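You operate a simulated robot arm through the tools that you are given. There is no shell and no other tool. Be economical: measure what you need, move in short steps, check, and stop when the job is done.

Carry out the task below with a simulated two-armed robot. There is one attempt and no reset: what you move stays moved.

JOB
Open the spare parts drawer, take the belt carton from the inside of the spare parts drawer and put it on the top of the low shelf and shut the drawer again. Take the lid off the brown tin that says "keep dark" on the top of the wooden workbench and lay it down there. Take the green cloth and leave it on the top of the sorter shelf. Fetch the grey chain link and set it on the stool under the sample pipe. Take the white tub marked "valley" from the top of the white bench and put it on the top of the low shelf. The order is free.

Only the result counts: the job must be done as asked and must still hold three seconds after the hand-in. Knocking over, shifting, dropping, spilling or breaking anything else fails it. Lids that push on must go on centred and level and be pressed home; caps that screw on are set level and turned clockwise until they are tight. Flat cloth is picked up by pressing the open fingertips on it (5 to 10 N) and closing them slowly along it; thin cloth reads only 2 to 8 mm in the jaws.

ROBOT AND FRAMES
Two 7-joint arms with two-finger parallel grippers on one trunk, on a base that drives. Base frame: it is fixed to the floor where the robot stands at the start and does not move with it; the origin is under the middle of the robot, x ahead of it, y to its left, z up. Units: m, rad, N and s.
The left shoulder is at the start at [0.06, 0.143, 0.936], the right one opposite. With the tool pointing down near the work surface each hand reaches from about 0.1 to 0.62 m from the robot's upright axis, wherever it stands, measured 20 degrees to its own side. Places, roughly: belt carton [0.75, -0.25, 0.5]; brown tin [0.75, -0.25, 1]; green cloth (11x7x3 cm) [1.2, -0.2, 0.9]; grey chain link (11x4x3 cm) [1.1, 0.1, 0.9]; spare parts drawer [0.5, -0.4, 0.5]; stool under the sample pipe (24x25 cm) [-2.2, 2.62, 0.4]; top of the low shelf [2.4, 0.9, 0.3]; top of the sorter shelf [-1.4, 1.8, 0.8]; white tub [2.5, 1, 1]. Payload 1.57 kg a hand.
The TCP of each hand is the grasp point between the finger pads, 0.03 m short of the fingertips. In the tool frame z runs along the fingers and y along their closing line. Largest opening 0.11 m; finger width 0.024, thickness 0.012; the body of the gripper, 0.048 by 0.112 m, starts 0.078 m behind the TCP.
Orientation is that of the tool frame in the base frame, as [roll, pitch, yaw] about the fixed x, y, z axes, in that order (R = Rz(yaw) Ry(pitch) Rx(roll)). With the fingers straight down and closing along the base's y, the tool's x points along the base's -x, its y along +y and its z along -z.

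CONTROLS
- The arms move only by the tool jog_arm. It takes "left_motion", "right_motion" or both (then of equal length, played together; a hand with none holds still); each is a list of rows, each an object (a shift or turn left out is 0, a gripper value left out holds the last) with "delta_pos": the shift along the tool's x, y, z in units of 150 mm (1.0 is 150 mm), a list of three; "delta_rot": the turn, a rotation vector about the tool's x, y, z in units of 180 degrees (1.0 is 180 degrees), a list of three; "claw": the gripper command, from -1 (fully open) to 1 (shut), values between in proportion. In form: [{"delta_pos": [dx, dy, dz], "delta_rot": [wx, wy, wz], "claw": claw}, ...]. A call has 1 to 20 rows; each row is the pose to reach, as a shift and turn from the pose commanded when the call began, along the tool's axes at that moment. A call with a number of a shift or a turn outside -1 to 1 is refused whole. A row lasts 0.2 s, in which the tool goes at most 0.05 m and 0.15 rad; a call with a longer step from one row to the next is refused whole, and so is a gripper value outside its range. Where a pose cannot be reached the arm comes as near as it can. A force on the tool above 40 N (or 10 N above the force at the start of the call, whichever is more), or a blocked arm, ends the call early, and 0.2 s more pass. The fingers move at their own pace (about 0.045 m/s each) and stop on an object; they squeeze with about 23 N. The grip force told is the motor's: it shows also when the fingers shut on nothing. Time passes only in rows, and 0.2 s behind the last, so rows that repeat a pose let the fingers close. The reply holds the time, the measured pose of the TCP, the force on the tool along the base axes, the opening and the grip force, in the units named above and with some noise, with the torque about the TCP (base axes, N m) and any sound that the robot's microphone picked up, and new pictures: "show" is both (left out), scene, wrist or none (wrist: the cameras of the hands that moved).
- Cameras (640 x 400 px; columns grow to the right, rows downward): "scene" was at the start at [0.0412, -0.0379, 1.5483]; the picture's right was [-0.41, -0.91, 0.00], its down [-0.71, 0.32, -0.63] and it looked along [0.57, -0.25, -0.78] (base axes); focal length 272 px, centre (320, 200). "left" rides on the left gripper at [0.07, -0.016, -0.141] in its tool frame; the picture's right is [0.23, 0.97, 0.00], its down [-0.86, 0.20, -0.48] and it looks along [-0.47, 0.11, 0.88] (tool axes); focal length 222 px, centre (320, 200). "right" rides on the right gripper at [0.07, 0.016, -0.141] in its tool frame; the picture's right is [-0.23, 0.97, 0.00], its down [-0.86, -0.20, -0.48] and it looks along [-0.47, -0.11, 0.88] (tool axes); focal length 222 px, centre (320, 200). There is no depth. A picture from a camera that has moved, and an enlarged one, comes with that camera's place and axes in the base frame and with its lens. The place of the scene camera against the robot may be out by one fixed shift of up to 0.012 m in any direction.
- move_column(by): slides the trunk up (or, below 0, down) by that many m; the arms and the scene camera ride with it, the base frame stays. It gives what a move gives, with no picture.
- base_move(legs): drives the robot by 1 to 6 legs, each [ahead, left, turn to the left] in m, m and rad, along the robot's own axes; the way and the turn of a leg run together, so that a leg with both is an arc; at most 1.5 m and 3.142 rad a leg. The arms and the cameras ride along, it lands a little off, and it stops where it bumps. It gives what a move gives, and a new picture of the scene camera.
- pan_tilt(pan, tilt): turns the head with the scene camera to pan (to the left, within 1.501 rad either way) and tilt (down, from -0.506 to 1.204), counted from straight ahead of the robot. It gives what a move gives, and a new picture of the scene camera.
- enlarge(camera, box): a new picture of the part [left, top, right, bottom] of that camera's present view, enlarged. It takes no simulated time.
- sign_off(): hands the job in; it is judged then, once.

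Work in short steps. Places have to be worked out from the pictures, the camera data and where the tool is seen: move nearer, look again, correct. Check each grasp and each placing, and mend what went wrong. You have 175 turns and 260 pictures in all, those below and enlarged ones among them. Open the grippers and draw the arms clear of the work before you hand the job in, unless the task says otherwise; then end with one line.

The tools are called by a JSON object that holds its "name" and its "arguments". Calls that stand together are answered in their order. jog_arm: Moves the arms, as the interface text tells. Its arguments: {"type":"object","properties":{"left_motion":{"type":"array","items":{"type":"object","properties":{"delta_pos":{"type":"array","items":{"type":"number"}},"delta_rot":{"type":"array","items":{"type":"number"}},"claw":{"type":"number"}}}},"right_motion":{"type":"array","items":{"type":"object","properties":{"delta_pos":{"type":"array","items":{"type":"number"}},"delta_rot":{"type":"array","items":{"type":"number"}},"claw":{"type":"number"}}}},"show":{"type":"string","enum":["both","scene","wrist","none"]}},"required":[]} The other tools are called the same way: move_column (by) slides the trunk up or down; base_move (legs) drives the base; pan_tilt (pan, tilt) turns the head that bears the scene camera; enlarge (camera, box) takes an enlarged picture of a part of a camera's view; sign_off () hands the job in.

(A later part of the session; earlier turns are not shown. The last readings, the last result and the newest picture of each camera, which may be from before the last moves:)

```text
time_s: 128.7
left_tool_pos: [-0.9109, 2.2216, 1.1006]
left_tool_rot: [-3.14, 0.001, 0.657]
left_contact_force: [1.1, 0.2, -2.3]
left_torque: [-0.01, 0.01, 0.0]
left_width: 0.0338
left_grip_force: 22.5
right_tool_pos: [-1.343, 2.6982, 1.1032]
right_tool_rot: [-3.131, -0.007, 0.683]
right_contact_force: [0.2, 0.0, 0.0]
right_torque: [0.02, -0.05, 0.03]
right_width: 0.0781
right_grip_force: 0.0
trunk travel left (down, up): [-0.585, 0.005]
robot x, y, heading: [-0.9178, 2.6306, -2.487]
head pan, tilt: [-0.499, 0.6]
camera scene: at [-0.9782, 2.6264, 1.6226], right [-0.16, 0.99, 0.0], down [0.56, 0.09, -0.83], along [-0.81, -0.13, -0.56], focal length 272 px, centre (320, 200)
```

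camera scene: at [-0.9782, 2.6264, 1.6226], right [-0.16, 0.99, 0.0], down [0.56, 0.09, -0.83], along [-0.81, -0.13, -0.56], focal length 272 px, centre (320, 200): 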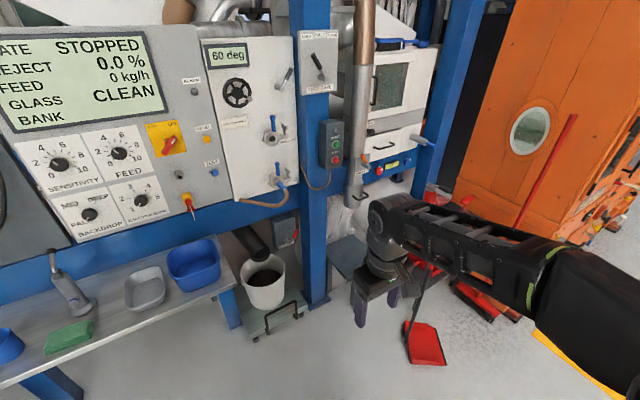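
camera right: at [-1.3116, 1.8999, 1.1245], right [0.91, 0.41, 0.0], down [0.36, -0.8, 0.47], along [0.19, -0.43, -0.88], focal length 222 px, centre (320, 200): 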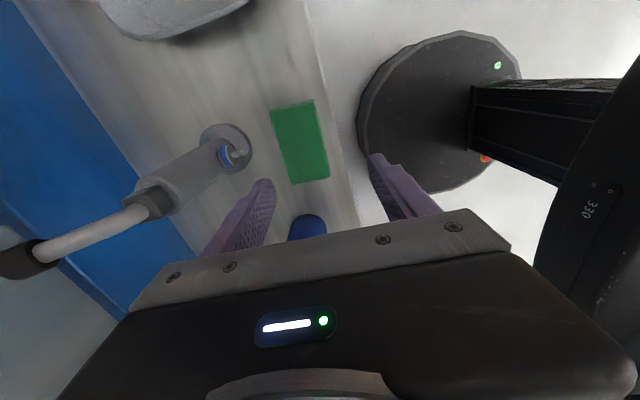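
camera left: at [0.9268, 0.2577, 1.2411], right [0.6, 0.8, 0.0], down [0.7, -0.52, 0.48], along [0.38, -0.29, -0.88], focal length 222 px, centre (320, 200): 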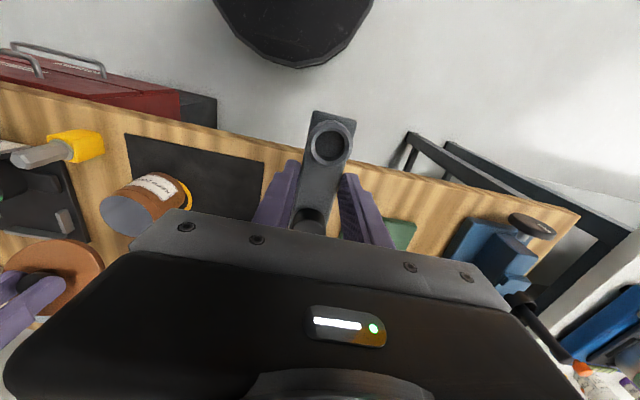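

Turn to face the stool along −x and approach partway.

{"name": "base_move", "arguments": {"legs": [[0, 0, -0.654], [0.25, -0.07, 0]]}}

{"name": "pan_tilt", "arguments": {"pan": 0.0, "tilt": 0.75}}

```text
time_s: 132.3
left_tool_pos: [-1.4036, 2.3742, 1.1016]
left_tool_rot: [-3.14, 0.0, 0.0]
left_contact_force: [-0.7, 0.2, -2.6]
left_torque: [-0.01, -0.03, 0.03]
left_width: 0.0334
left_grip_force: 23.1
right_tool_pos: [-1.4558, 3.0164, 1.1036]
right_tool_rot: [-3.132, -0.006, 0.03]
right_contact_force: [0.2, 0.3, 0.2]
right_torque: [0.0, -0.02, 0.01]
right_width: 0.0781
right_grip_force: 0.0
trunk travel left (down, up): [-0.585, 0.005]
robot x, y, heading: [-1.1625, 2.7015, -3.145]
head pan, tilt: [-0.499, 0.6]
camera scene: at [-1.2068, 2.7359, 1.6225], right [0.48, 0.88, 0.0], down [0.5, -0.27, -0.82], along [-0.72, 0.39, -0.57], focal length 272 px, centre (320, 200)
```

scene: 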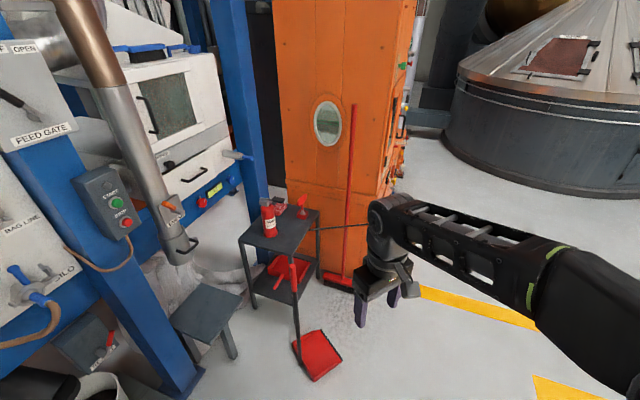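

```text
time_s: 133.2
left_tool_pos: [-1.4024, 2.3735, 1.1021]
left_tool_rot: [-3.139, -0.001, 0.001]
left_contact_force: [0.6, 0.2, -1.5]
left_torque: [-0.04, -0.05, 0.01]
left_width: 0.0335
left_grip_force: 23.4
right_tool_pos: [-1.4562, 3.0153, 1.1034]
right_tool_rot: [-3.132, -0.003, 0.031]
right_contact_force: [0.5, -0.3, 0.1]
right_torque: [-0.02, 0.0, -0.03]
right_width: 0.0781
right_grip_force: 0.0
trunk travel left (down, up): [-0.585, 0.005]
robot x, y, heading: [-1.1603, 2.7014, -3.139]
head pan, tilt: [0.0, 0.75]
camera scene: at [-1.2108, 2.6933, 1.6097], right [0.0, 1.0, 0.0], down [0.68, 0.0, -0.73], along [-0.73, 0.0, -0.68], focal length 272 px, centre (320, 200)
```

scene: 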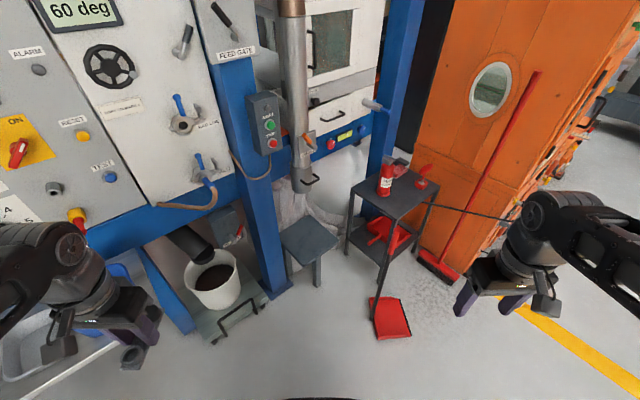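

Stool top ≈(-2.17,2.63,z≈.42), with the pipe end above its centre at z≈.775; I'll set the link on the near half of it. First bring the left hand in front of the robot, then lower the trunk.

{"name": "jog_arm", "arguments": {"left_motion": [{"delta_pos": [-0.1, -0.25, 0]}, {"delta_pos": [-0.2, -0.5, 0]}, {"delta_pos": [-0.35, -0.75, 0]}, {"delta_pos": [-0.5, -1.0, 0]}], "show": "none"}}

{"name": "jog_arm", "arguments": {"left_motion": [{"delta_pos": [-0.1, -0.25, 0]}, {"delta_pos": [-0.2, -0.5, 0]}, {"delta_pos": [-0.35, -0.75, 0]}, {"delta_pos": [-0.5, -1.0, 0]}], "show": "none"}}

{"name": "move_column", "arguments": {"by": -0.5}}

{"name": "pan_tilt", "arguments": {"pan": 0.3, "tilt": 0.6}}

```text
time_s: 134.2
left_tool_pos: [-1.4811, 2.5253, 1.1031]
left_tool_rot: [3.141, -0.002, 0.002]
left_contact_force: [0.7, 0.0, -2.5]
left_torque: [0.01, -0.06, 0.01]
left_width: 0.0335
left_grip_force: 23.2
right_tool_pos: [-1.4563, 3.0161, 1.1036]
right_tool_rot: [-3.133, -0.004, 0.031]
right_contact_force: [-0.4, -0.6, -0.4]
right_torque: [-0.02, 0.01, 0.04]
right_width: 0.0785
right_grip_force: 0.1
trunk travel left (down, up): [-0.585, 0.005]
robot x, y, heading: [-1.1562, 2.7005, -3.14]
head pan, tilt: [0.0, 0.75]
```

```text
time_s: 135.2
left_tool_pos: [-1.5526, 2.6732, 1.1042]
left_tool_rot: [3.14, 0.0, 0.002]
left_contact_force: [-0.1, -0.5, -2.2]
left_torque: [0.03, -0.04, -0.02]
left_width: 0.0333
left_grip_force: 23.0
right_tool_pos: [-1.4566, 3.017, 1.103]
right_tool_rot: [-3.134, -0.004, 0.032]
right_contact_force: [-0.5, 0.8, -0.1]
right_torque: [0.0, -0.01, 0.01]
right_width: 0.0781
right_grip_force: 0.1
trunk travel left (down, up): [-0.585, 0.005]
robot x, y, heading: [-1.1591, 2.6992, -3.143]
head pan, tilt: [0.0, 0.75]
```

```text
refused: -0.5 is not a number from -0.4 to 0.4
```

```text
time_s: 136.0
left_tool_pos: [-1.5518, 2.6722, 1.1041]
left_tool_rot: [-3.141, 0.0, 0.002]
left_contact_force: [-0.7, -0.1, -2.2]
left_torque: [0.0, -0.04, -0.02]
left_width: 0.0333
left_grip_force: 22.8
right_tool_pos: [-1.4548, 3.017, 1.103]
right_tool_rot: [-3.133, -0.006, 0.029]
right_contact_force: [-0.5, -0.3, -0.7]
right_torque: [0.01, 0.03, 0.04]
right_width: 0.0781
right_grip_force: 0.0
trunk travel left (down, up): [-0.585, 0.005]
robot x, y, heading: [-1.1597, 2.6978, -3.141]
head pan, tilt: [0.3, 0.6]
camera scene: at [-1.2125, 2.6675, 1.6225], right [-0.3, 0.96, 0.0], down [0.54, 0.17, -0.82], along [-0.79, -0.24, -0.57], focal length 272 px, centre (320, 200)
```

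scene: 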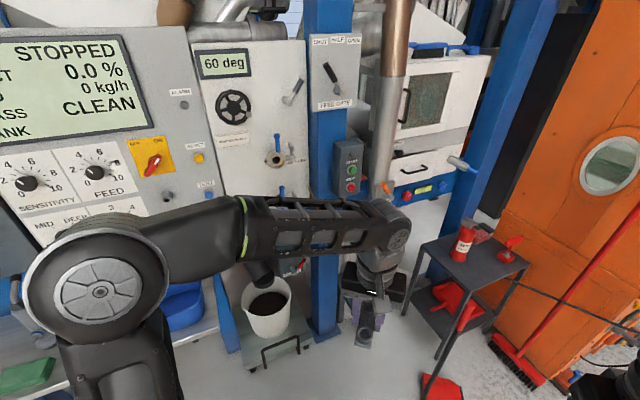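

Lower the trunk in two steps, with the right hand pulled back and up to stay clear of the dustpan handle.

{"name": "jog_arm", "arguments": {"right_motion": [{"delta_pos": [0.2, 0, -0.2]}, {"delta_pos": [0.4, 0, -0.4]}, {"delta_pos": [0.6, 0, -0.6]}, {"delta_pos": [0.8, 0, -0.8]}, {"delta_pos": [0.9, 0, -1.0]}], "show": "none"}}

{"name": "move_column", "arguments": {"by": -0.25}}

{"name": "move_column", "arguments": {"by": -0.25}}

{"name": "pan_tilt", "arguments": {"pan": 0.3, "tilt": 0.3}}

```text
time_s: 137.2
left_tool_pos: [-1.5521, 2.6731, 1.1038]
left_tool_rot: [3.141, 0.001, 0.002]
left_contact_force: [0.5, 0.9, -2.6]
left_torque: [0.03, -0.01, 0.0]
left_width: 0.0334
left_grip_force: 22.8
right_tool_pos: [-1.3768, 3.0419, 1.1602]
right_tool_rot: [-3.132, -0.005, 0.031]
right_contact_force: [0.3, 0.1, 0.9]
right_torque: [-0.02, 0.02, -0.04]
right_width: 0.0778
right_grip_force: 0.0
right hand out of reach, approached as far as the arm can: row 2, 3, 4, 5
trunk travel left (down, up): [-0.585, 0.005]
robot x, y, heading: [-1.1589, 2.703, -3.139]
head pan, tilt: [0.3, 0.6]
```

```text
time_s: 139.8
left_tool_pos: [-1.5524, 2.6713, 0.8549]
left_tool_rot: [3.142, 0.0, 0.002]
left_contact_force: [0.2, 0.0, -1.7]
left_torque: [0.0, -0.04, -0.02]
left_width: 0.0335
left_grip_force: 23.3
right_tool_pos: [-1.3757, 3.0407, 0.9097]
right_tool_rot: [-3.132, -0.005, 0.03]
right_contact_force: [0.2, 1.2, 1.1]
right_torque: [-0.04, 0.0, -0.01]
right_width: 0.078
right_grip_force: 0.0
trunk travel left (down, up): [-0.335, 0.255]
robot x, y, heading: [-1.1621, 2.6979, -3.143]
head pan, tilt: [0.3, 0.6]
```

```text
time_s: 142.4
left_tool_pos: [-1.5525, 2.6717, 0.6048]
left_tool_rot: [3.141, 0.0, 0.002]
left_contact_force: [0.2, -0.1, -2.5]
left_torque: [0.02, -0.01, -0.02]
left_width: 0.0339
left_grip_force: 22.7
right_tool_pos: [-1.3759, 3.0424, 0.6591]
right_tool_rot: [-3.131, -0.005, 0.029]
right_contact_force: [0.0, 0.4, -0.4]
right_torque: [0.01, 0.04, 0.0]
right_width: 0.0782
right_grip_force: 0.1
trunk travel left (down, up): [-0.085, 0.505]
robot x, y, heading: [-1.1553, 2.6993, -3.143]
head pan, tilt: [0.3, 0.6]
```

```text
time_s: 143.2
left_tool_pos: [-1.5535, 2.6723, 0.6038]
left_tool_rot: [3.141, 0.001, 0.002]
left_contact_force: [-1.2, -0.5, -2.3]
left_torque: [0.0, -0.04, -0.06]
left_width: 0.0337
left_grip_force: 23.3
right_tool_pos: [-1.376, 3.0435, 0.6587]
right_tool_rot: [-3.131, -0.005, 0.029]
right_contact_force: [-0.9, -0.1, 0.3]
right_torque: [0.0, 0.02, -0.01]
right_width: 0.0779
right_grip_force: 0.2
trunk travel left (down, up): [-0.085, 0.505]
robot x, y, heading: [-1.1586, 2.7019, -3.144]
head pan, tilt: [0.3, 0.3]
camera scene: at [-1.217, 2.6657, 1.15], right [-0.3, 0.96, 0.0], down [0.28, 0.09, -0.95], along [-0.91, -0.28, -0.3], focal length 272 px, centre (320, 200)
```

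scene: 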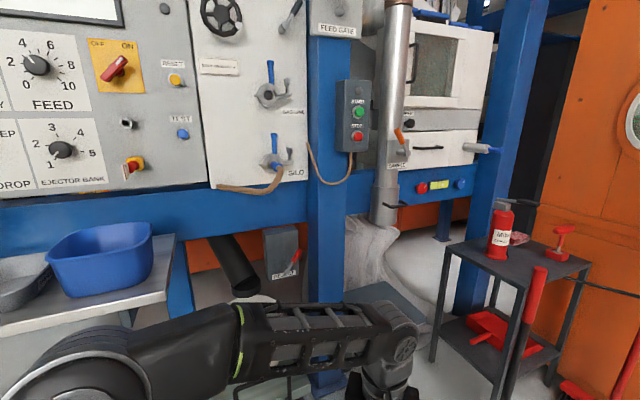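

Drive straight ahead .385 (no turn keeps clear of both shelf end and dustpan).

{"name": "base_move", "arguments": {"legs": [[0.2, 0, 0]]}}

{"name": "base_move", "arguments": {"legs": [[0.18, 0, 0]]}}

{"name": "pan_tilt", "arguments": {"pan": 0.0, "tilt": 0.6}}

```text
time_s: 144.8
left_tool_pos: [-1.7521, 2.6722, 0.6039]
left_tool_rot: [-3.141, -0.001, 0.002]
left_contact_force: [0.7, -0.2, -2.6]
left_torque: [0.01, -0.04, 0.01]
left_width: 0.0339
left_grip_force: 23.0
right_tool_pos: [-1.5756, 3.0429, 0.6591]
right_tool_rot: [-3.131, -0.006, 0.029]
right_contact_force: [0.0, 0.1, -0.2]
right_torque: [-0.05, 0.05, -0.03]
right_width: 0.0781
right_grip_force: 0.0
trunk travel left (down, up): [-0.085, 0.505]
robot x, y, heading: [-1.3613, 2.7006, -3.146]
head pan, tilt: [0.3, 0.3]
camera scene: at [-1.417, 2.6657, 1.1501], right [-0.3, 0.96, 0.0], down [0.28, 0.09, -0.96], along [-0.91, -0.28, -0.3], focal length 272 px, centre (320, 200)
```

scene: 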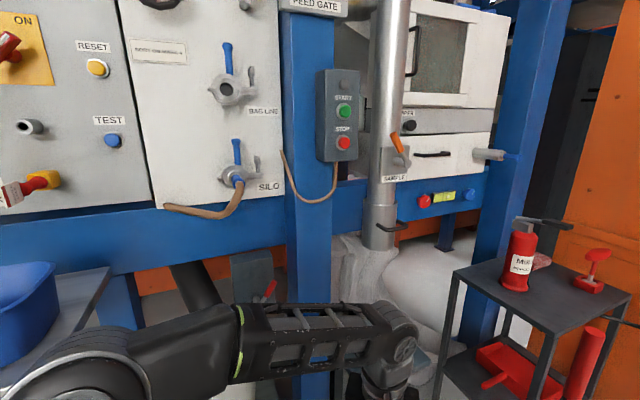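

```text
time_s: 146.3
left_tool_pos: [-1.9291, 2.6716, 0.6034]
left_tool_rot: [3.142, 0.0, 0.004]
left_contact_force: [0.4, -0.5, -1.8]
left_torque: [-0.01, -0.03, 0.01]
left_width: 0.0336
left_grip_force: 23.1
right_tool_pos: [-1.7528, 3.0413, 0.6586]
right_tool_rot: [-3.131, -0.005, 0.032]
right_contact_force: [0.2, 0.7, 0.1]
right_torque: [-0.03, 0.0, -0.02]
right_width: 0.0782
right_grip_force: 0.1
trunk travel left (down, up): [-0.085, 0.505]
robot x, y, heading: [-1.5386, 2.7001, -3.144]
head pan, tilt: [0.3, 0.3]
camera scene: at [-1.5944, 2.6654, 1.1501], right [-0.3, 0.95, 0.0], down [0.28, 0.09, -0.96], along [-0.91, -0.28, -0.3], focal length 272 px, centre (320, 200)
```

scene: 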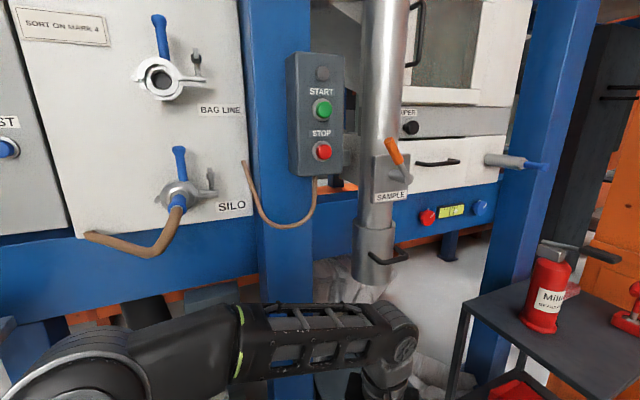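

```text
time_s: 147.1
left_tool_pos: [-1.9292, 2.6719, 0.6037]
left_tool_rot: [3.141, 0.0, 0.004]
left_contact_force: [-0.7, -0.3, -2.8]
left_torque: [0.0, -0.01, 0.01]
left_width: 0.0336
left_grip_force: 23.0
right_tool_pos: [-1.7537, 3.0417, 0.6602]
right_tool_rot: [-3.131, -0.006, 0.03]
right_contact_force: [-0.4, 0.4, -0.1]
right_torque: [0.04, -0.01, 0.0]
right_width: 0.0778
right_grip_force: 0.2
trunk travel left (down, up): [-0.085, 0.505]
robot x, y, heading: [-1.5344, 2.6995, -3.144]
head pan, tilt: [0.0, 0.6]
camera scene: at [-1.5938, 2.6929, 1.1226], right [0.0, 1.0, 0.0], down [0.56, 0.0, -0.83], along [-0.83, 0.0, -0.56], focal length 272 px, centre (320, 200)
```

scene: 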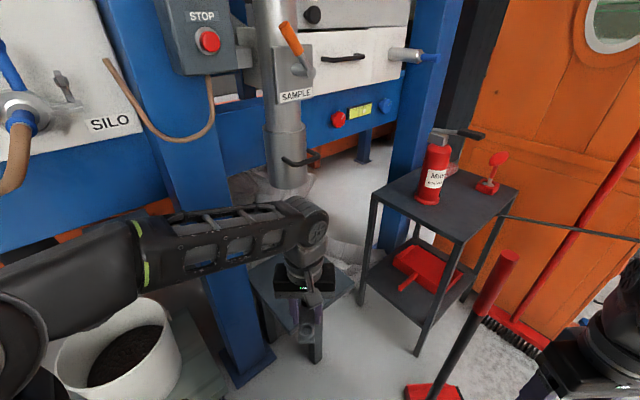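

Pipe end confirmed at (-2.176,2.61,.775). Lower the hand first, then reach forward under/near it.

{"name": "jog_arm", "arguments": {"left_motion": [{"delta_pos": [0, 0.1, 0.25]}, {"delta_pos": [0, 0.2, 0.5]}, {"delta_pos": [0, 0.3, 0.68]}, {"delta_pos": [-0.25, 0.3, 0.68]}, {"delta_pos": [-0.5, 0.3, 0.68]}, {"delta_pos": [-0.75, 0.3, 0.68]}, {"delta_pos": [-0.9, 0.3, 0.68]}, {"delta_pos": [-0.9, 0.3, 0.68]}]}}

```text
time_s: 148.9
left_tool_pos: [-2.0636, 2.6262, 0.5027]
left_tool_rot: [-3.141, -0.001, 0.001]
left_contact_force: [-0.1, -0.9, -3.4]
left_torque: [0.0, -0.04, 0.03]
left_width: 0.0335
left_grip_force: 22.6
right_tool_pos: [-1.7546, 3.0409, 0.6589]
right_tool_rot: [-3.131, -0.006, 0.034]
right_contact_force: [-0.7, -0.6, 0.0]
right_torque: [-0.01, 0.01, 0.0]
right_width: 0.078
right_grip_force: 0.0
trunk travel left (down, up): [-0.085, 0.505]
robot x, y, heading: [-1.538, 2.6975, -3.139]
head pan, tilt: [0.0, 0.6]
camera scene: at [-1.5939, 2.693, 1.1226], right [0.0, 1.0, 0.0], down [0.57, 0.0, -0.82], along [-0.82, 0.0, -0.57], focal length 272 px, centre (320, 200)
camera left: at [-1.9942, 2.642, 0.645], right [0.23, -0.97, 0.0], down [-0.85, -0.2, 0.48], along [-0.47, -0.11, -0.88], focal length 222 px, centre (320, 200)
```

scene: 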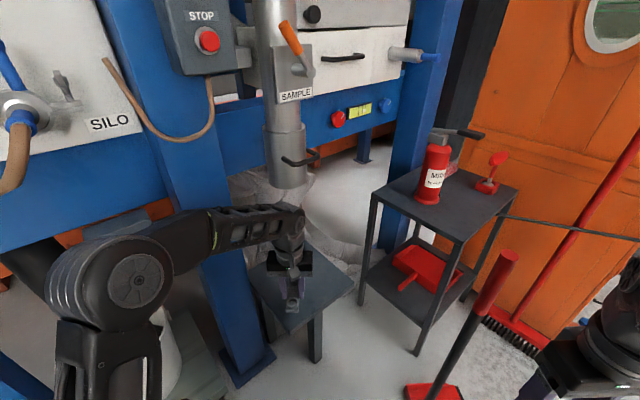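
left: 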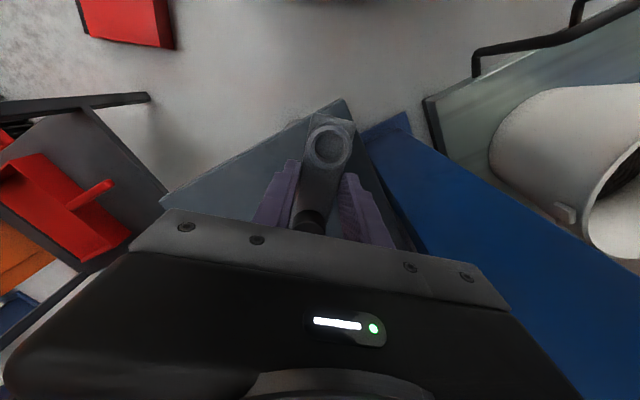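

Stool corners computed: centre (-2.177,2.62). Move down 2.5 cm and forward 5.5 cm, then look.

{"name": "jog_arm", "arguments": {"left_motion": [{"delta_pos": [0, 0.02, 0.1]}, {"delta_pos": [-0.05, 0.03, 0.17]}, {"delta_pos": [-0.15, 0.03, 0.17]}, {"delta_pos": [-0.25, 0.03, 0.17]}, {"delta_pos": [-0.37, 0.03, 0.17]}, {"delta_pos": [-0.37, 0.03, 0.17]}]}}

```text
time_s: 150.3
left_tool_pos: [-2.1214, 2.6201, 0.4761]
left_tool_rot: [3.141, 0.0, 0.003]
left_contact_force: [-0.8, 0.1, -2.0]
left_torque: [0.03, 0.02, 0.0]
left_width: 0.0335
left_grip_force: 22.9
right_tool_pos: [-1.7536, 3.0407, 0.6596]
right_tool_rot: [-3.13, -0.006, 0.031]
right_contact_force: [0.0, 1.4, -0.5]
right_torque: [0.0, 0.03, -0.01]
right_width: 0.0781
right_grip_force: 0.1
trunk travel left (down, up): [-0.085, 0.505]
robot x, y, heading: [-1.5356, 2.701, -3.135]
head pan, tilt: [0.0, 0.6]
camera scene: at [-1.5939, 2.693, 1.1226], right [0.0, 1.0, 0.0], down [0.57, 0.0, -0.82], along [-0.82, 0.0, -0.57], focal length 272 px, centre (320, 200)
camera left: at [-2.0517, 2.6365, 0.6195], right [0.23, -0.97, 0.0], down [-0.85, -0.2, 0.48], along [-0.47, -0.11, -0.88], focal length 222 px, centre (320, 200)
```

scene: 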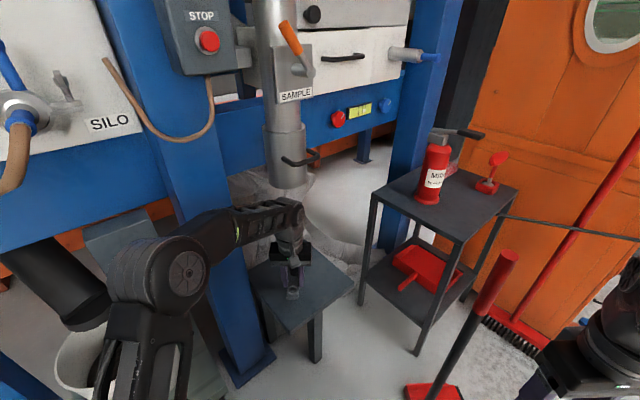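
left: 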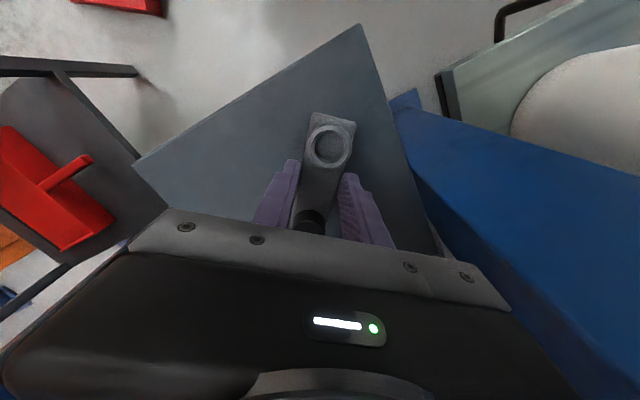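

Link is over the stool with room. Shift 2 cm further in and descend to contact.

{"name": "jog_arm", "arguments": {"left_motion": [{"delta_pos": [-0.13, -0.03, 0.03]}, {"delta_pos": [-0.13, -0.03, 0.08]}, {"delta_pos": [-0.13, -0.03, 0.12]}, {"delta_pos": [-0.13, -0.03, 0.14]}, {"delta_pos": [-0.13, -0.03, 0.16]}], "show": "wrist"}}

```text
time_s: 151.5
left_tool_pos: [-2.1401, 2.6257, 0.4518]
left_tool_rot: [-3.141, 0.0, 0.003]
left_contact_force: [-0.1, 0.7, -2.6]
left_torque: [0.02, -0.03, 0.0]
left_width: 0.0335
left_grip_force: 22.8
right_tool_pos: [-1.7538, 3.0413, 0.6599]
right_tool_rot: [-3.132, -0.006, 0.032]
right_contact_force: [-0.6, -0.6, 0.6]
right_torque: [-0.02, 0.01, 0.01]
right_width: 0.0781
right_grip_force: 0.0
trunk travel left (down, up): [-0.085, 0.505]
robot x, y, heading: [-1.5364, 2.6978, -3.143]
head pan, tilt: [0.0, 0.6]
camera left: at [-2.0702, 2.6417, 0.5946], right [0.23, -0.97, 0.0], down [-0.85, -0.2, 0.48], along [-0.47, -0.11, -0.88], focal length 222 px, centre (320, 200)
```

left: 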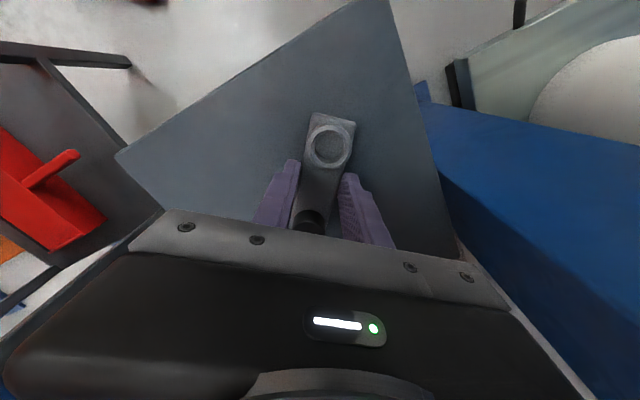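

No contact yet; keep going down in 3 mm rows.

{"name": "jog_arm", "arguments": {"left_motion": [{"delta_pos": [0, 0, 0.02]}, {"delta_pos": [0, 0, 0.04]}, {"delta_pos": [0, 0, 0.06]}, {"delta_pos": [0, 0, 0.08]}, {"delta_pos": [0, 0, 0.1]}, {"delta_pos": [0, 0, 0.12]}], "show": "none"}}

```text
time_s: 152.9
left_tool_pos: [-2.1388, 2.6247, 0.4346]
left_tool_rot: [3.141, 0.0, 0.003]
left_contact_force: [0.0, 0.2, -1.7]
left_torque: [-0.01, 0.01, -0.03]
left_width: 0.0334
left_grip_force: 23.3
right_tool_pos: [-1.754, 3.0405, 0.6586]
right_tool_rot: [-3.13, -0.005, 0.032]
right_contact_force: [0.8, 0.8, 0.1]
right_torque: [0.01, -0.02, 0.0]
right_width: 0.0778
right_grip_force: 0.0
trunk travel left (down, up): [-0.085, 0.505]
robot x, y, heading: [-1.5355, 2.7012, -3.135]
head pan, tilt: [0.0, 0.6]
```

{"name": "jog_arm", "arguments": {"left_motion": [{"delta_pos": [0, 0, 0.02]}, {"delta_pos": [0, 0, 0.04]}, {"delta_pos": [0, 0, 0.055]}, {"delta_pos": [0, 0, 0.07]}, {"delta_pos": [0, 0, 0.085]}], "show": "wrist"}}

```text
time_s: 154.0
left_tool_pos: [-2.14, 2.6245, 0.4314]
left_tool_rot: [-3.139, 0.009, 0.001]
left_contact_force: [9.6, -2.7, 19.6]
left_torque: [-0.54, -0.59, 0.11]
left_width: 0.0337
left_grip_force: 23.7
right_tool_pos: [-1.7521, 3.0396, 0.6597]
right_tool_rot: [-3.132, -0.003, 0.033]
right_contact_force: [-1.0, -0.5, 0.6]
right_torque: [0.02, 0.03, -0.05]
right_width: 0.0782
right_grip_force: 0.0
trunk travel left (down, up): [-0.085, 0.505]
robot x, y, heading: [-1.5383, 2.7004, -3.139]
head pan, tilt: [0.0, 0.6]
stopped in row 5 (left hand): the force on the tool passed its limit at 44 N (the readings are from after the stop); the commanded pose is now the measured one
camera left: at [-2.0697, 2.6412, 0.5717], right [0.23, -0.97, 0.0], down [-0.85, -0.2, 0.48], along [-0.47, -0.11, -0.87], focal length 222 px, centre (320, 200)
```

left: 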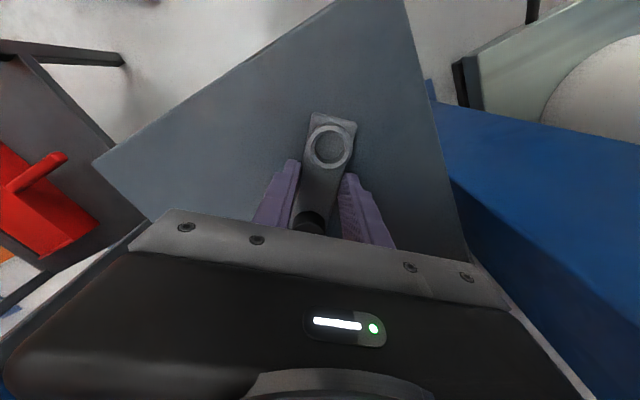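

Contact: stool top at ≈.40. Ease up a hair, open, lift a little, and back the hand out.

{"name": "jog_arm", "arguments": {"left_motion": [{"delta_pos": [0, 0, -0.01]}, {"delta_pos": [0, 0, -0.01], "claw": 0.2}, {"delta_pos": [0, 0, -0.01], "claw": 0.0}, {"delta_pos": [0, 0, -0.01], "claw": -0.3}, {"delta_pos": [0, 0, -0.01], "claw": -0.3}, {"delta_pos": [0, 0, -0.1]}, {"delta_pos": [0, 0, -0.25]}, {"delta_pos": [0, 0, -0.35]}, {"delta_pos": [0.2, 0, -0.4]}, {"delta_pos": [0.5, 0, -0.4]}, {"delta_pos": [0.8, 0, -0.4]}, {"delta_pos": [1.0, 0, -0.5]}]}}

```text
time_s: 156.6
left_tool_pos: [-1.9883, 2.6254, 0.5023]
left_tool_rot: [-3.14, 0.007, 0.001]
left_contact_force: [0.2, 0.6, -0.8]
left_torque: [0.0, -0.03, -0.03]
left_width: 0.0714
left_grip_force: 0.1
right_tool_pos: [-1.7536, 3.0406, 0.6582]
right_tool_rot: [-3.132, -0.005, 0.031]
right_contact_force: [-0.4, 0.0, 0.2]
right_torque: [-0.01, -0.04, 0.0]
right_width: 0.0782
right_grip_force: 0.1
trunk travel left (down, up): [-0.085, 0.505]
robot x, y, heading: [-1.538, 2.7, -3.14]
head pan, tilt: [0.0, 0.6]
camera scene: at [-1.5939, 2.693, 1.1225], right [0.0, 1.0, 0.0], down [0.57, 0.0, -0.82], along [-0.82, 0.0, -0.57], focal length 272 px, centre (320, 200)
camera left: at [-1.9179, 2.6413, 0.6441], right [0.23, -0.97, 0.0], down [-0.85, -0.2, 0.48], along [-0.47, -0.11, -0.88], focal length 222 px, centre (320, 200)
```

scene: 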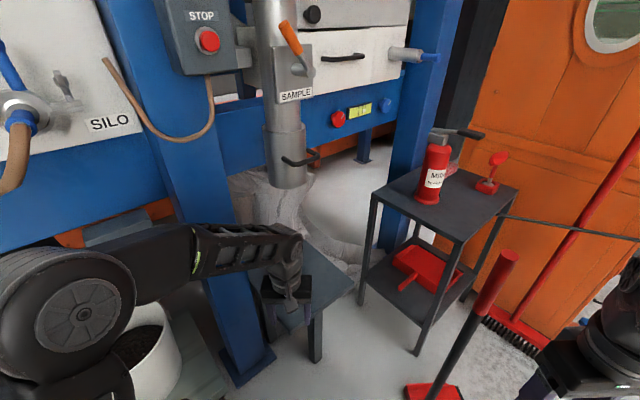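
left: 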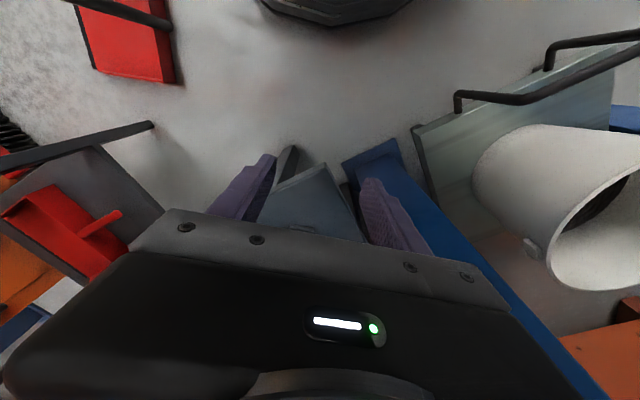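

Back straight out and verify the stool.

{"name": "base_move", "arguments": {"legs": [[-0.4, 0, 0]]}}

{"name": "enlarge", "arguments": {"camera": "scene", "box": [240, 180, 400, 300]}}

```text
time_s: 159.1
left_tool_pos: [-1.5833, 2.6277, 0.5032]
left_tool_rot: [-3.14, 0.006, -0.002]
left_contact_force: [-0.5, 0.4, 0.8]
left_torque: [0.05, 0.0, -0.03]
left_width: 0.0715
left_grip_force: 0.1
right_tool_pos: [-1.3461, 3.0417, 0.6592]
right_tool_rot: [-3.13, -0.005, 0.029]
right_contact_force: [0.0, 0.4, -1.1]
right_torque: [0.0, -0.01, -0.04]
right_width: 0.0779
right_grip_force: 0.1
trunk travel left (down, up): [-0.085, 0.505]
robot x, y, heading: [-1.1314, 2.7002, 3.139]
head pan, tilt: [0.0, 0.6]
camera scene: at [-1.188, 2.6931, 1.1226], right [0.0, 1.0, 0.0], down [0.57, 0.0, -0.82], along [-0.82, 0.0, -0.57], focal length 272 px, centre (320, 200)
```

scene: 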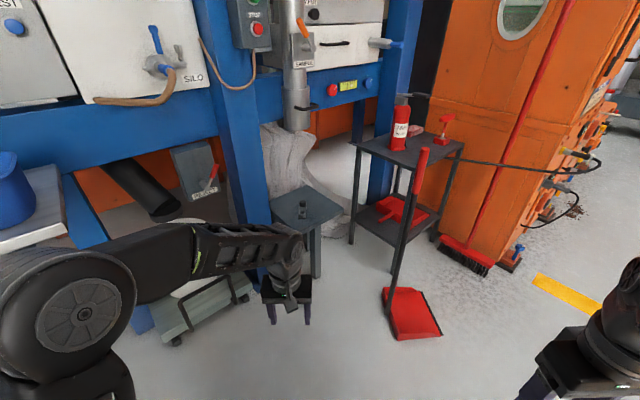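

```text
3.33 times, centred on (320, 240) of scene
camera zoom: at [-1.188, 2.6931, 1.1226], right [0.0, 1.0, 0.0], down [0.57, 0.0, -0.82], along [-0.82, 0.0, -0.57], focal length 906 px, centre (320, 67)
```

zoom: 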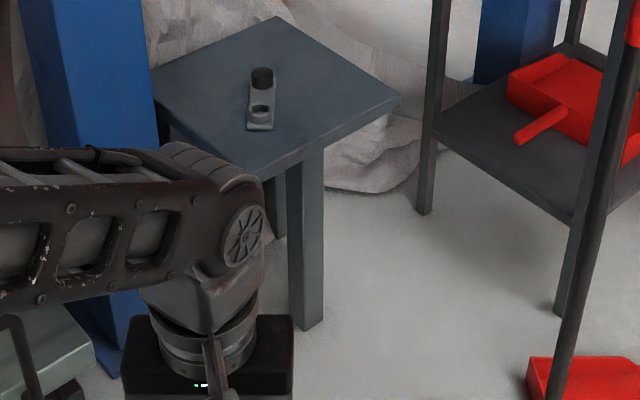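

Link sits well on the stool. Now drive to the drawers (spare parts handle ≈ [0.455,-0.289,0.525]).

{"name": "base_move", "arguments": {"legs": [[-0.88, 0.6, 0], [0, 0, 2.276], [0.68, -0.43, 0], [0.68, -0.43, 0]]}}

{"name": "pan_tilt", "arguments": {"pan": -0.1, "tilt": 0.5}}

```text
time_s: 176.0
left_tool_pos: [0.2398, 0.6228, 0.5019]
left_tool_rot: [-3.139, 0.004, 2.173]
left_contact_force: [0.7, 0.3, -0.6]
left_torque: [-0.04, 0.0, -0.02]
left_width: 0.0713
left_grip_force: 0.0
right_tool_pos: [-0.2355, 0.5802, 0.6594]
right_tool_rot: [-3.13, -0.005, 2.204]
right_contact_force: [0.7, -0.7, -0.5]
right_torque: [0.0, -0.01, 0.05]
right_width: 0.0783
right_grip_force: 0.0
trunk travel left (down, up): [-0.085, 0.505]
robot x, y, heading: [-0.0769, 0.9558, -0.964]
head pan, tilt: [0.0, 0.6]
stopped in leg 4: the robot was blocked; the commanded pose is now the measured one
camera scene: at [-0.0425, 0.8976, 1.1226], right [-0.82, -0.57, 0.0], down [-0.32, 0.47, -0.83], along [0.47, -0.68, -0.56], focal length 272 px, centre (320, 200)
```

scene: 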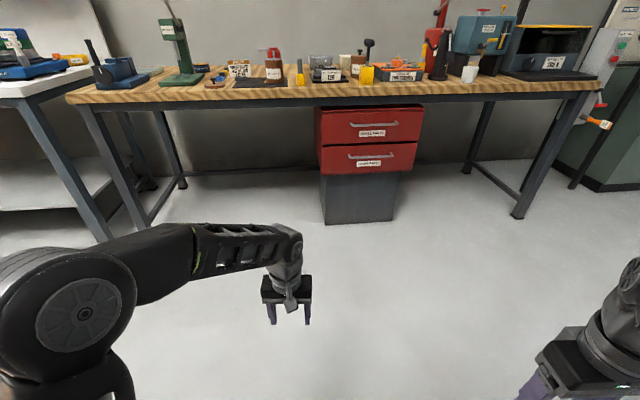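

```text
time_s: 176.7
left_tool_pos: [0.239, 0.6225, 0.5023]
left_tool_rot: [-3.14, 0.005, 2.173]
left_contact_force: [0.4, -0.6, -0.8]
left_torque: [0.02, 0.02, 0.02]
left_width: 0.0713
left_grip_force: 0.1
right_tool_pos: [-0.2356, 0.5821, 0.6593]
right_tool_rot: [-3.129, -0.004, 2.203]
right_contact_force: [-0.3, -0.6, 1.1]
right_torque: [-0.01, 0.02, -0.01]
right_width: 0.0781
right_grip_force: 0.0
trunk travel left (down, up): [-0.085, 0.505]
robot x, y, heading: [-0.0797, 0.9524, -0.965]
head pan, tilt: [-0.099, 0.499]
camera scene: at [-0.0486, 0.8908, 1.1316], right [-0.88, -0.48, 0.0], down [-0.23, 0.42, -0.88], along [0.42, -0.77, -0.48], focal length 272 px, centre (320, 200)
```

scene: 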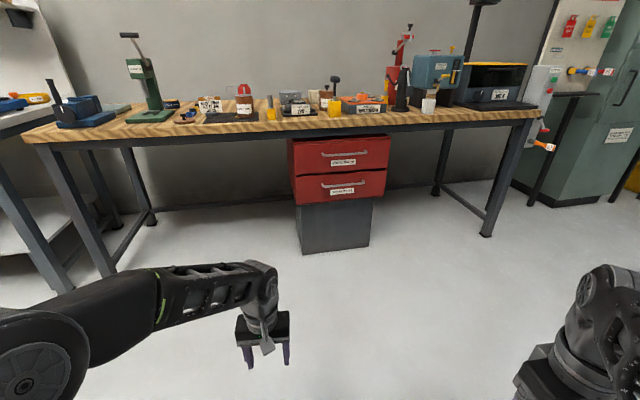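

Something blocked the last leg; look to the right and behind.

{"name": "pan_tilt", "arguments": {"pan": -1.5, "tilt": 0.7}}

{"name": "pan_tilt", "arguments": {"pan": -1.0, "tilt": 1.0}}

```text
time_s: 178.2
left_tool_pos: [0.2391, 0.6231, 0.503]
left_tool_rot: [-3.14, 0.007, 2.172]
left_contact_force: [0.9, -0.7, -0.1]
left_torque: [-0.05, 0.01, -0.01]
left_width: 0.0712
left_grip_force: 0.0
right_tool_pos: [-0.2375, 0.5821, 0.6605]
right_tool_rot: [-3.131, -0.005, 2.205]
right_contact_force: [0.9, 0.5, 0.4]
right_torque: [-0.01, -0.01, -0.01]
right_width: 0.0778
right_grip_force: 0.0
trunk travel left (down, up): [-0.085, 0.505]
robot x, y, heading: [-0.0769, 0.9558, -0.97]
head pan, tilt: [-1.499, 0.7]
camera scene: at [-0.1589, 0.9174, 1.114], right [-0.63, 0.78, 0.0], down [0.5, 0.4, -0.77], along [-0.6, -0.48, -0.64], focal length 272 px, centre (320, 200)
```

scene: 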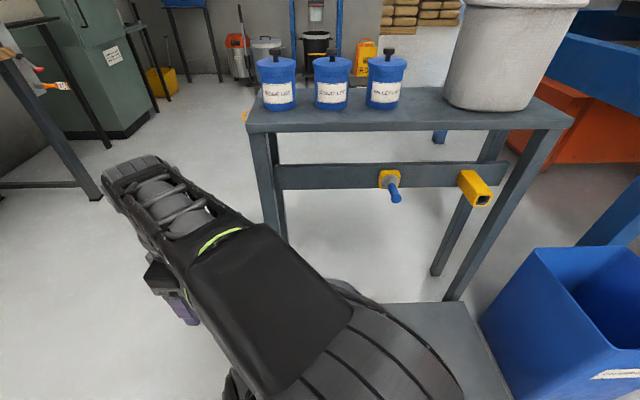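

```text
time_s: 179.1
left_tool_pos: [0.2392, 0.6224, 0.5025]
left_tool_rot: [-3.14, 0.005, 2.174]
left_contact_force: [-0.1, 0.3, 1.5]
left_torque: [0.04, 0.0, -0.01]
left_width: 0.0714
left_grip_force: 0.0
right_tool_pos: [-0.2372, 0.5807, 0.6593]
right_tool_rot: [-3.13, -0.006, 2.203]
right_contact_force: [0.3, 0.5, 0.5]
right_torque: [-0.01, -0.01, 0.01]
right_width: 0.0778
right_grip_force: 0.1
trunk travel left (down, up): [-0.085, 0.505]
robot x, y, heading: [-0.078, 0.9583, -0.971]
head pan, tilt: [-1.0, 1.0]
camera scene: at [-0.1196, 0.9062, 1.0906], right [-0.92, 0.39, 0.0], down [0.33, 0.78, -0.54], along [-0.21, -0.5, -0.84], focal length 272 px, centre (320, 200)
```

scene: 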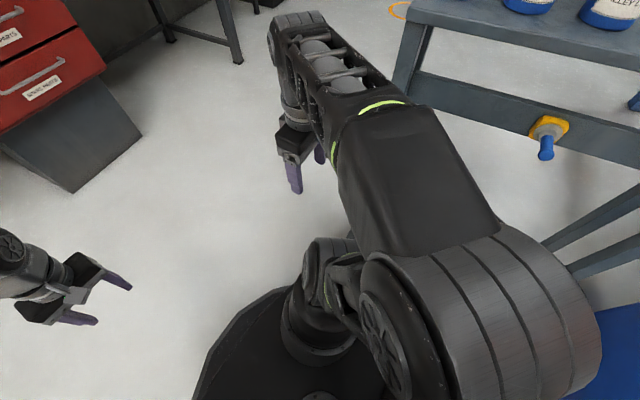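

The base likely touched the low platform edge on its right-rear. Move left off it, straighten heading, then go to the drawer front.

{"name": "base_move", "arguments": {"legs": [[0, 0.22, 0], [0, 0, 0.1], [0.36, -0.42, 0]]}}

{"name": "pan_tilt", "arguments": {"pan": -0.2, "tilt": 0.6}}

```text
time_s: 183.1
left_tool_pos: [0.4251, 0.4352, 0.5024]
left_tool_rot: [-3.14, 0.006, 2.317]
left_contact_force: [-0.1, 0.2, -1.3]
left_torque: [-0.02, 0.02, 0.02]
left_width: 0.0716
left_grip_force: 0.1
right_tool_pos: [-0.0387, 0.3256, 0.6606]
right_tool_rot: [-3.13, -0.003, 2.349]
right_contact_force: [-0.6, 0.5, -0.1]
right_torque: [0.0, 0.03, -0.02]
right_width: 0.078
right_grip_force: 0.0
trunk travel left (down, up): [-0.085, 0.505]
robot x, y, heading: [0.0679, 0.714, -0.827]
head pan, tilt: [-1.0, 1.0]
stopped in leg 3: the robot was blocked; the commanded pose is now the measured one
camera scene: at [0.0288, 0.6637, 1.0906], right [-0.97, 0.25, 0.0], down [0.21, 0.81, -0.54], along [-0.13, -0.52, -0.84], focal length 272 px, centre (320, 200)
```

scene: 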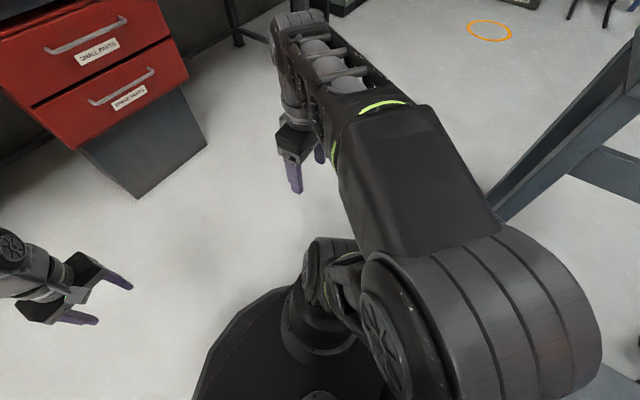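

```text
time_s: 184.3
left_tool_pos: [0.4254, 0.4336, 0.5024]
left_tool_rot: [-3.14, 0.005, 2.317]
left_contact_force: [0.9, -0.5, 0.2]
left_torque: [-0.02, -0.02, -0.05]
left_width: 0.0716
left_grip_force: 0.0
right_tool_pos: [-0.0396, 0.3258, 0.6601]
right_tool_rot: [-3.132, -0.007, 2.348]
right_contact_force: [0.0, -0.5, -0.5]
right_torque: [0.01, -0.03, -0.03]
right_width: 0.0779
right_grip_force: 0.1
trunk travel left (down, up): [-0.085, 0.505]
robot x, y, heading: [0.064, 0.7147, -0.821]
head pan, tilt: [-0.201, 0.6]
camera scene: at [0.0921, 0.6556, 1.1226], right [-0.85, -0.52, 0.0], down [-0.29, 0.48, -0.82], along [0.43, -0.7, -0.57], focal length 272 px, centre (320, 200)
```

scene: 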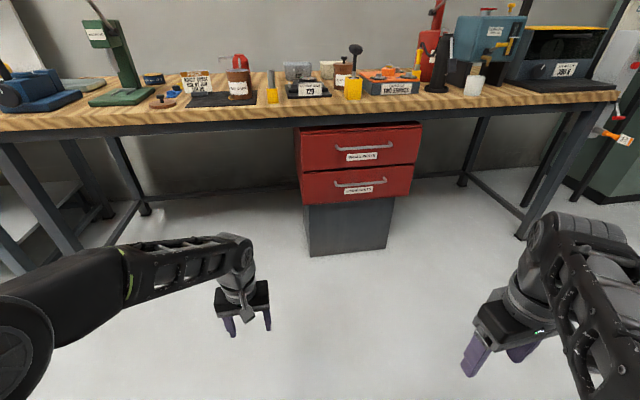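

Blocked again while moving right. Inspect near the base's right side.

{"name": "pan_tilt", "arguments": {"pan": -1.5, "tilt": 1.1}}

{"name": "enlarge", "arguments": {"camera": "right", "box": [0, 0, 640, 400]}}

```text
time_s: 185.7
left_tool_pos: [0.4256, 0.4347, 0.5018]
left_tool_rot: [-3.141, 0.006, 2.316]
left_contact_force: [-0.1, 0.5, 0.5]
left_torque: [0.02, 0.0, 0.0]
left_width: 0.0714
left_grip_force: 0.0
right_tool_pos: [-0.0392, 0.3249, 0.6597]
right_tool_rot: [-3.131, -0.006, 2.347]
right_contact_force: [0.8, 0.3, -0.2]
right_torque: [-0.02, -0.02, 0.0]
right_width: 0.0779
right_grip_force: 0.1
trunk travel left (down, up): [-0.085, 0.505]
robot x, y, heading: [0.0666, 0.7172, -0.826]
head pan, tilt: [-1.499, 1.1]
camera scene: at [0.0032, 0.685, 1.084], right [-0.73, 0.68, 0.0], down [0.61, 0.65, -0.45], along [-0.31, -0.33, -0.89], focal length 272 px, centre (320, 200)
```

scene: 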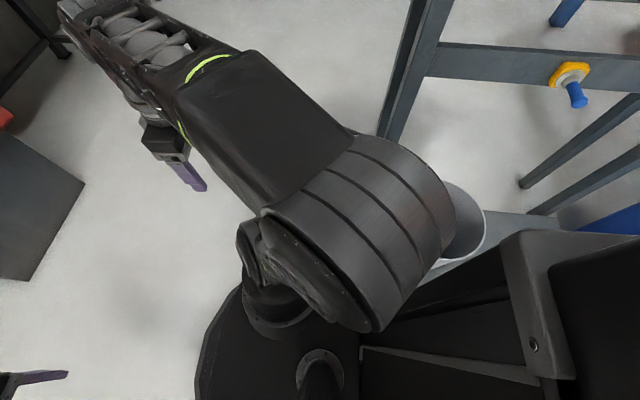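

```text
1.00 times, centred on (320, 200) of right (not enlarged: the box is as wide or as high as the picture)
camera zoom: at [-0.075, 0.388, 0.8015], right [0.85, 0.52, -0.01], down [0.46, -0.75, 0.48], along [0.24, -0.41, -0.88], focal length 222 px, centre (320, 200)
```

zoom: 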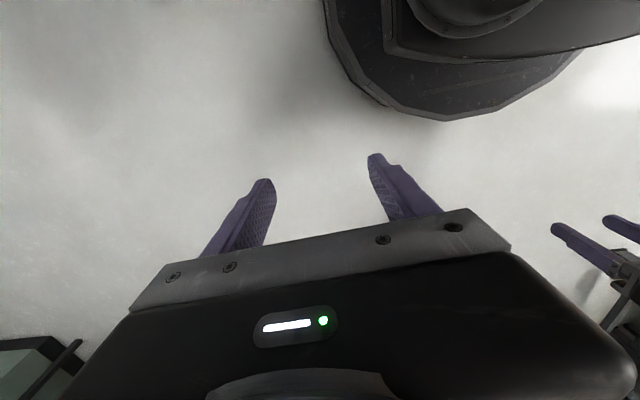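

A grey bucket stands right beside the base's rear right. Move left/forward away from it and look at it.

{"name": "base_move", "arguments": {"legs": [[0.0, 0.3, 0]]}}

{"name": "jog_arm", "arguments": {"right_motion": [{"delta_pos": [-0.3, 0.0, 0]}, {"delta_pos": [-0.6, 0.1, 0]}, {"delta_pos": [-0.9, 0.2, 0]}, {"delta_pos": [-1.0, 0.3, 0]}], "show": "scene"}}

```text
time_s: 187.8
left_tool_pos: [0.6443, 0.6363, 0.5028]
left_tool_rot: [-3.141, 0.005, 2.315]
left_contact_force: [0.2, 0.6, -0.6]
left_torque: [0.01, -0.02, 0.01]
left_width: 0.0716
left_grip_force: 0.0
right_tool_pos: [0.1794, 0.5292, 0.6599]
right_tool_rot: [-3.131, -0.004, 2.346]
right_contact_force: [-0.2, -0.7, -0.5]
right_torque: [-0.02, 0.0, -0.02]
right_width: 0.0777
right_grip_force: 0.1
trunk travel left (down, up): [-0.085, 0.505]
robot x, y, heading: [0.2893, 0.9199, -0.83]
head pan, tilt: [-1.499, 1.1]
camera scene: at [0.2229, 0.8885, 1.084], right [-0.73, 0.68, 0.0], down [0.61, 0.65, -0.45], along [-0.31, -0.33, -0.89], focal length 272 px, centre (320, 200)
```

scene: 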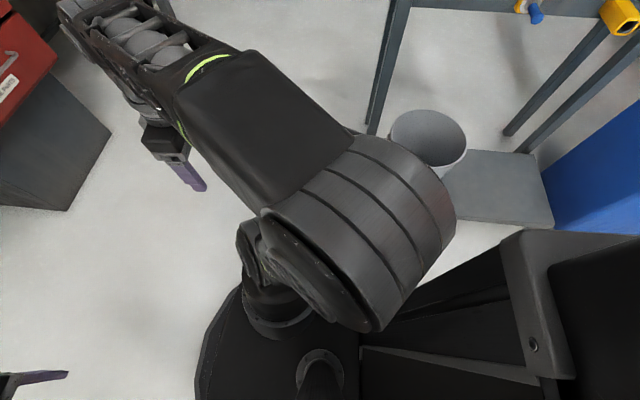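

```text
time_s: 188.8
left_tool_pos: [0.644, 0.6372, 0.5027]
left_tool_rot: [-3.141, 0.004, 2.315]
left_contact_force: [0.2, -0.3, -0.1]
left_torque: [-0.03, 0.03, -0.04]
left_width: 0.0714
left_grip_force: 0.1
right_tool_pos: [0.3167, 0.4524, 0.6572]
right_tool_rot: [-3.13, -0.005, 2.346]
right_contact_force: [0.0, 0.6, -0.2]
right_torque: [0.05, 0.02, -0.02]
right_width: 0.0781
right_grip_force: 0.0
trunk travel left (down, up): [-0.085, 0.505]
robot x, y, heading: [0.2835, 0.9213, -0.822]
head pan, tilt: [-1.499, 1.1]
camera scene: at [0.2229, 0.8886, 1.084], right [-0.73, 0.68, 0.0], down [0.61, 0.65, -0.45], along [-0.31, -0.33, -0.89], focal length 272 px, centre (320, 200)
```

scene: 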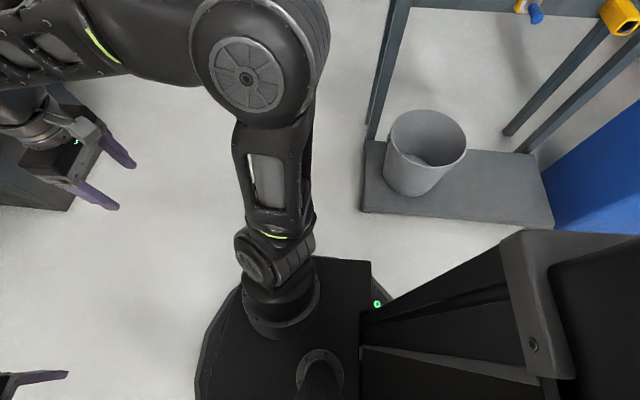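

The base had touched a low platform (edge along u≈0.24). I'll instead stand farther left, angled ~25° right, and pull the drawer by translating the base. Drive there.

{"name": "base_move", "arguments": {"legs": [[0.335, -0.315, 0], [0, 0, -0.48]]}}

{"name": "pan_tilt", "arguments": {"pan": 0, "tilt": 0.7}}

```text
time_s: 192.9
left_tool_pos: [0.4682, 0.039, 0.5028]
left_tool_rot: [-3.14, 0.005, 1.837]
left_contact_force: [0.2, -1.1, 0.6]
left_torque: [-0.02, -0.04, 0.0]
left_width: 0.0714
left_grip_force: 0.1
right_tool_pos: [0.0923, 0.0259, 0.6582]
right_tool_rot: [-3.131, -0.005, 1.866]
right_contact_force: [1.0, 0.8, -0.5]
right_torque: [-0.01, 0.03, 0.01]
right_width: 0.0781
right_grip_force: 0.0
trunk travel left (down, up): [-0.085, 0.505]
robot x, y, heading: [0.2797, 0.4551, -1.306]
head pan, tilt: [-1.499, 1.1]
camera scene: at [0.213, 0.4557, 1.084], right [-0.33, 0.94, 0.0], down [0.84, 0.3, -0.45], along [-0.43, -0.15, -0.89], focal length 272 px, centre (320, 200)
```

scene: 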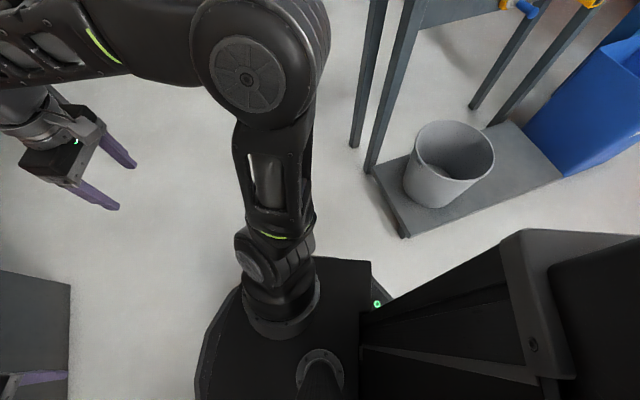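

```text
time_s: 194.5
left_tool_pos: [0.467, 0.0388, 0.5027]
left_tool_rot: [-3.14, 0.006, 1.836]
left_contact_force: [0.3, 0.5, 0.2]
left_torque: [0.02, 0.0, 0.04]
left_width: 0.0715
left_grip_force: 0.1
right_tool_pos: [0.0916, 0.0257, 0.6583]
right_tool_rot: [-3.132, -0.005, 1.867]
right_contact_force: [0.0, -0.1, 0.0]
right_torque: [0.02, -0.05, 0.0]
right_width: 0.0784
right_grip_force: 0.1
trunk travel left (down, up): [-0.085, 0.505]
robot x, y, heading: [0.2817, 0.4554, -1.308]
head pan, tilt: [0.0, 0.7]
camera scene: at [0.2949, 0.3946, 1.1139], right [-0.96, -0.26, 0.0], down [-0.17, 0.62, -0.76], along [0.2, -0.74, -0.64], focal length 272 px, centre (320, 200)
```

scene: 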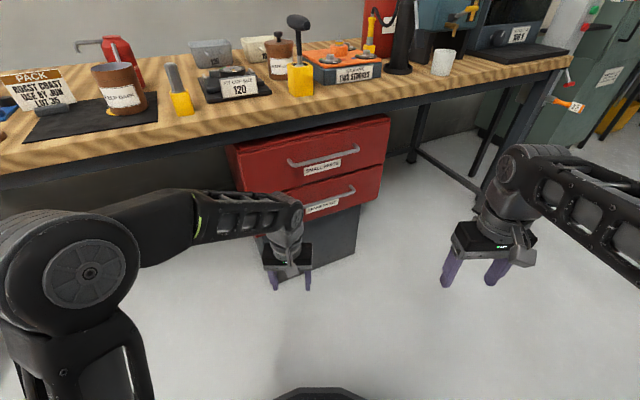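

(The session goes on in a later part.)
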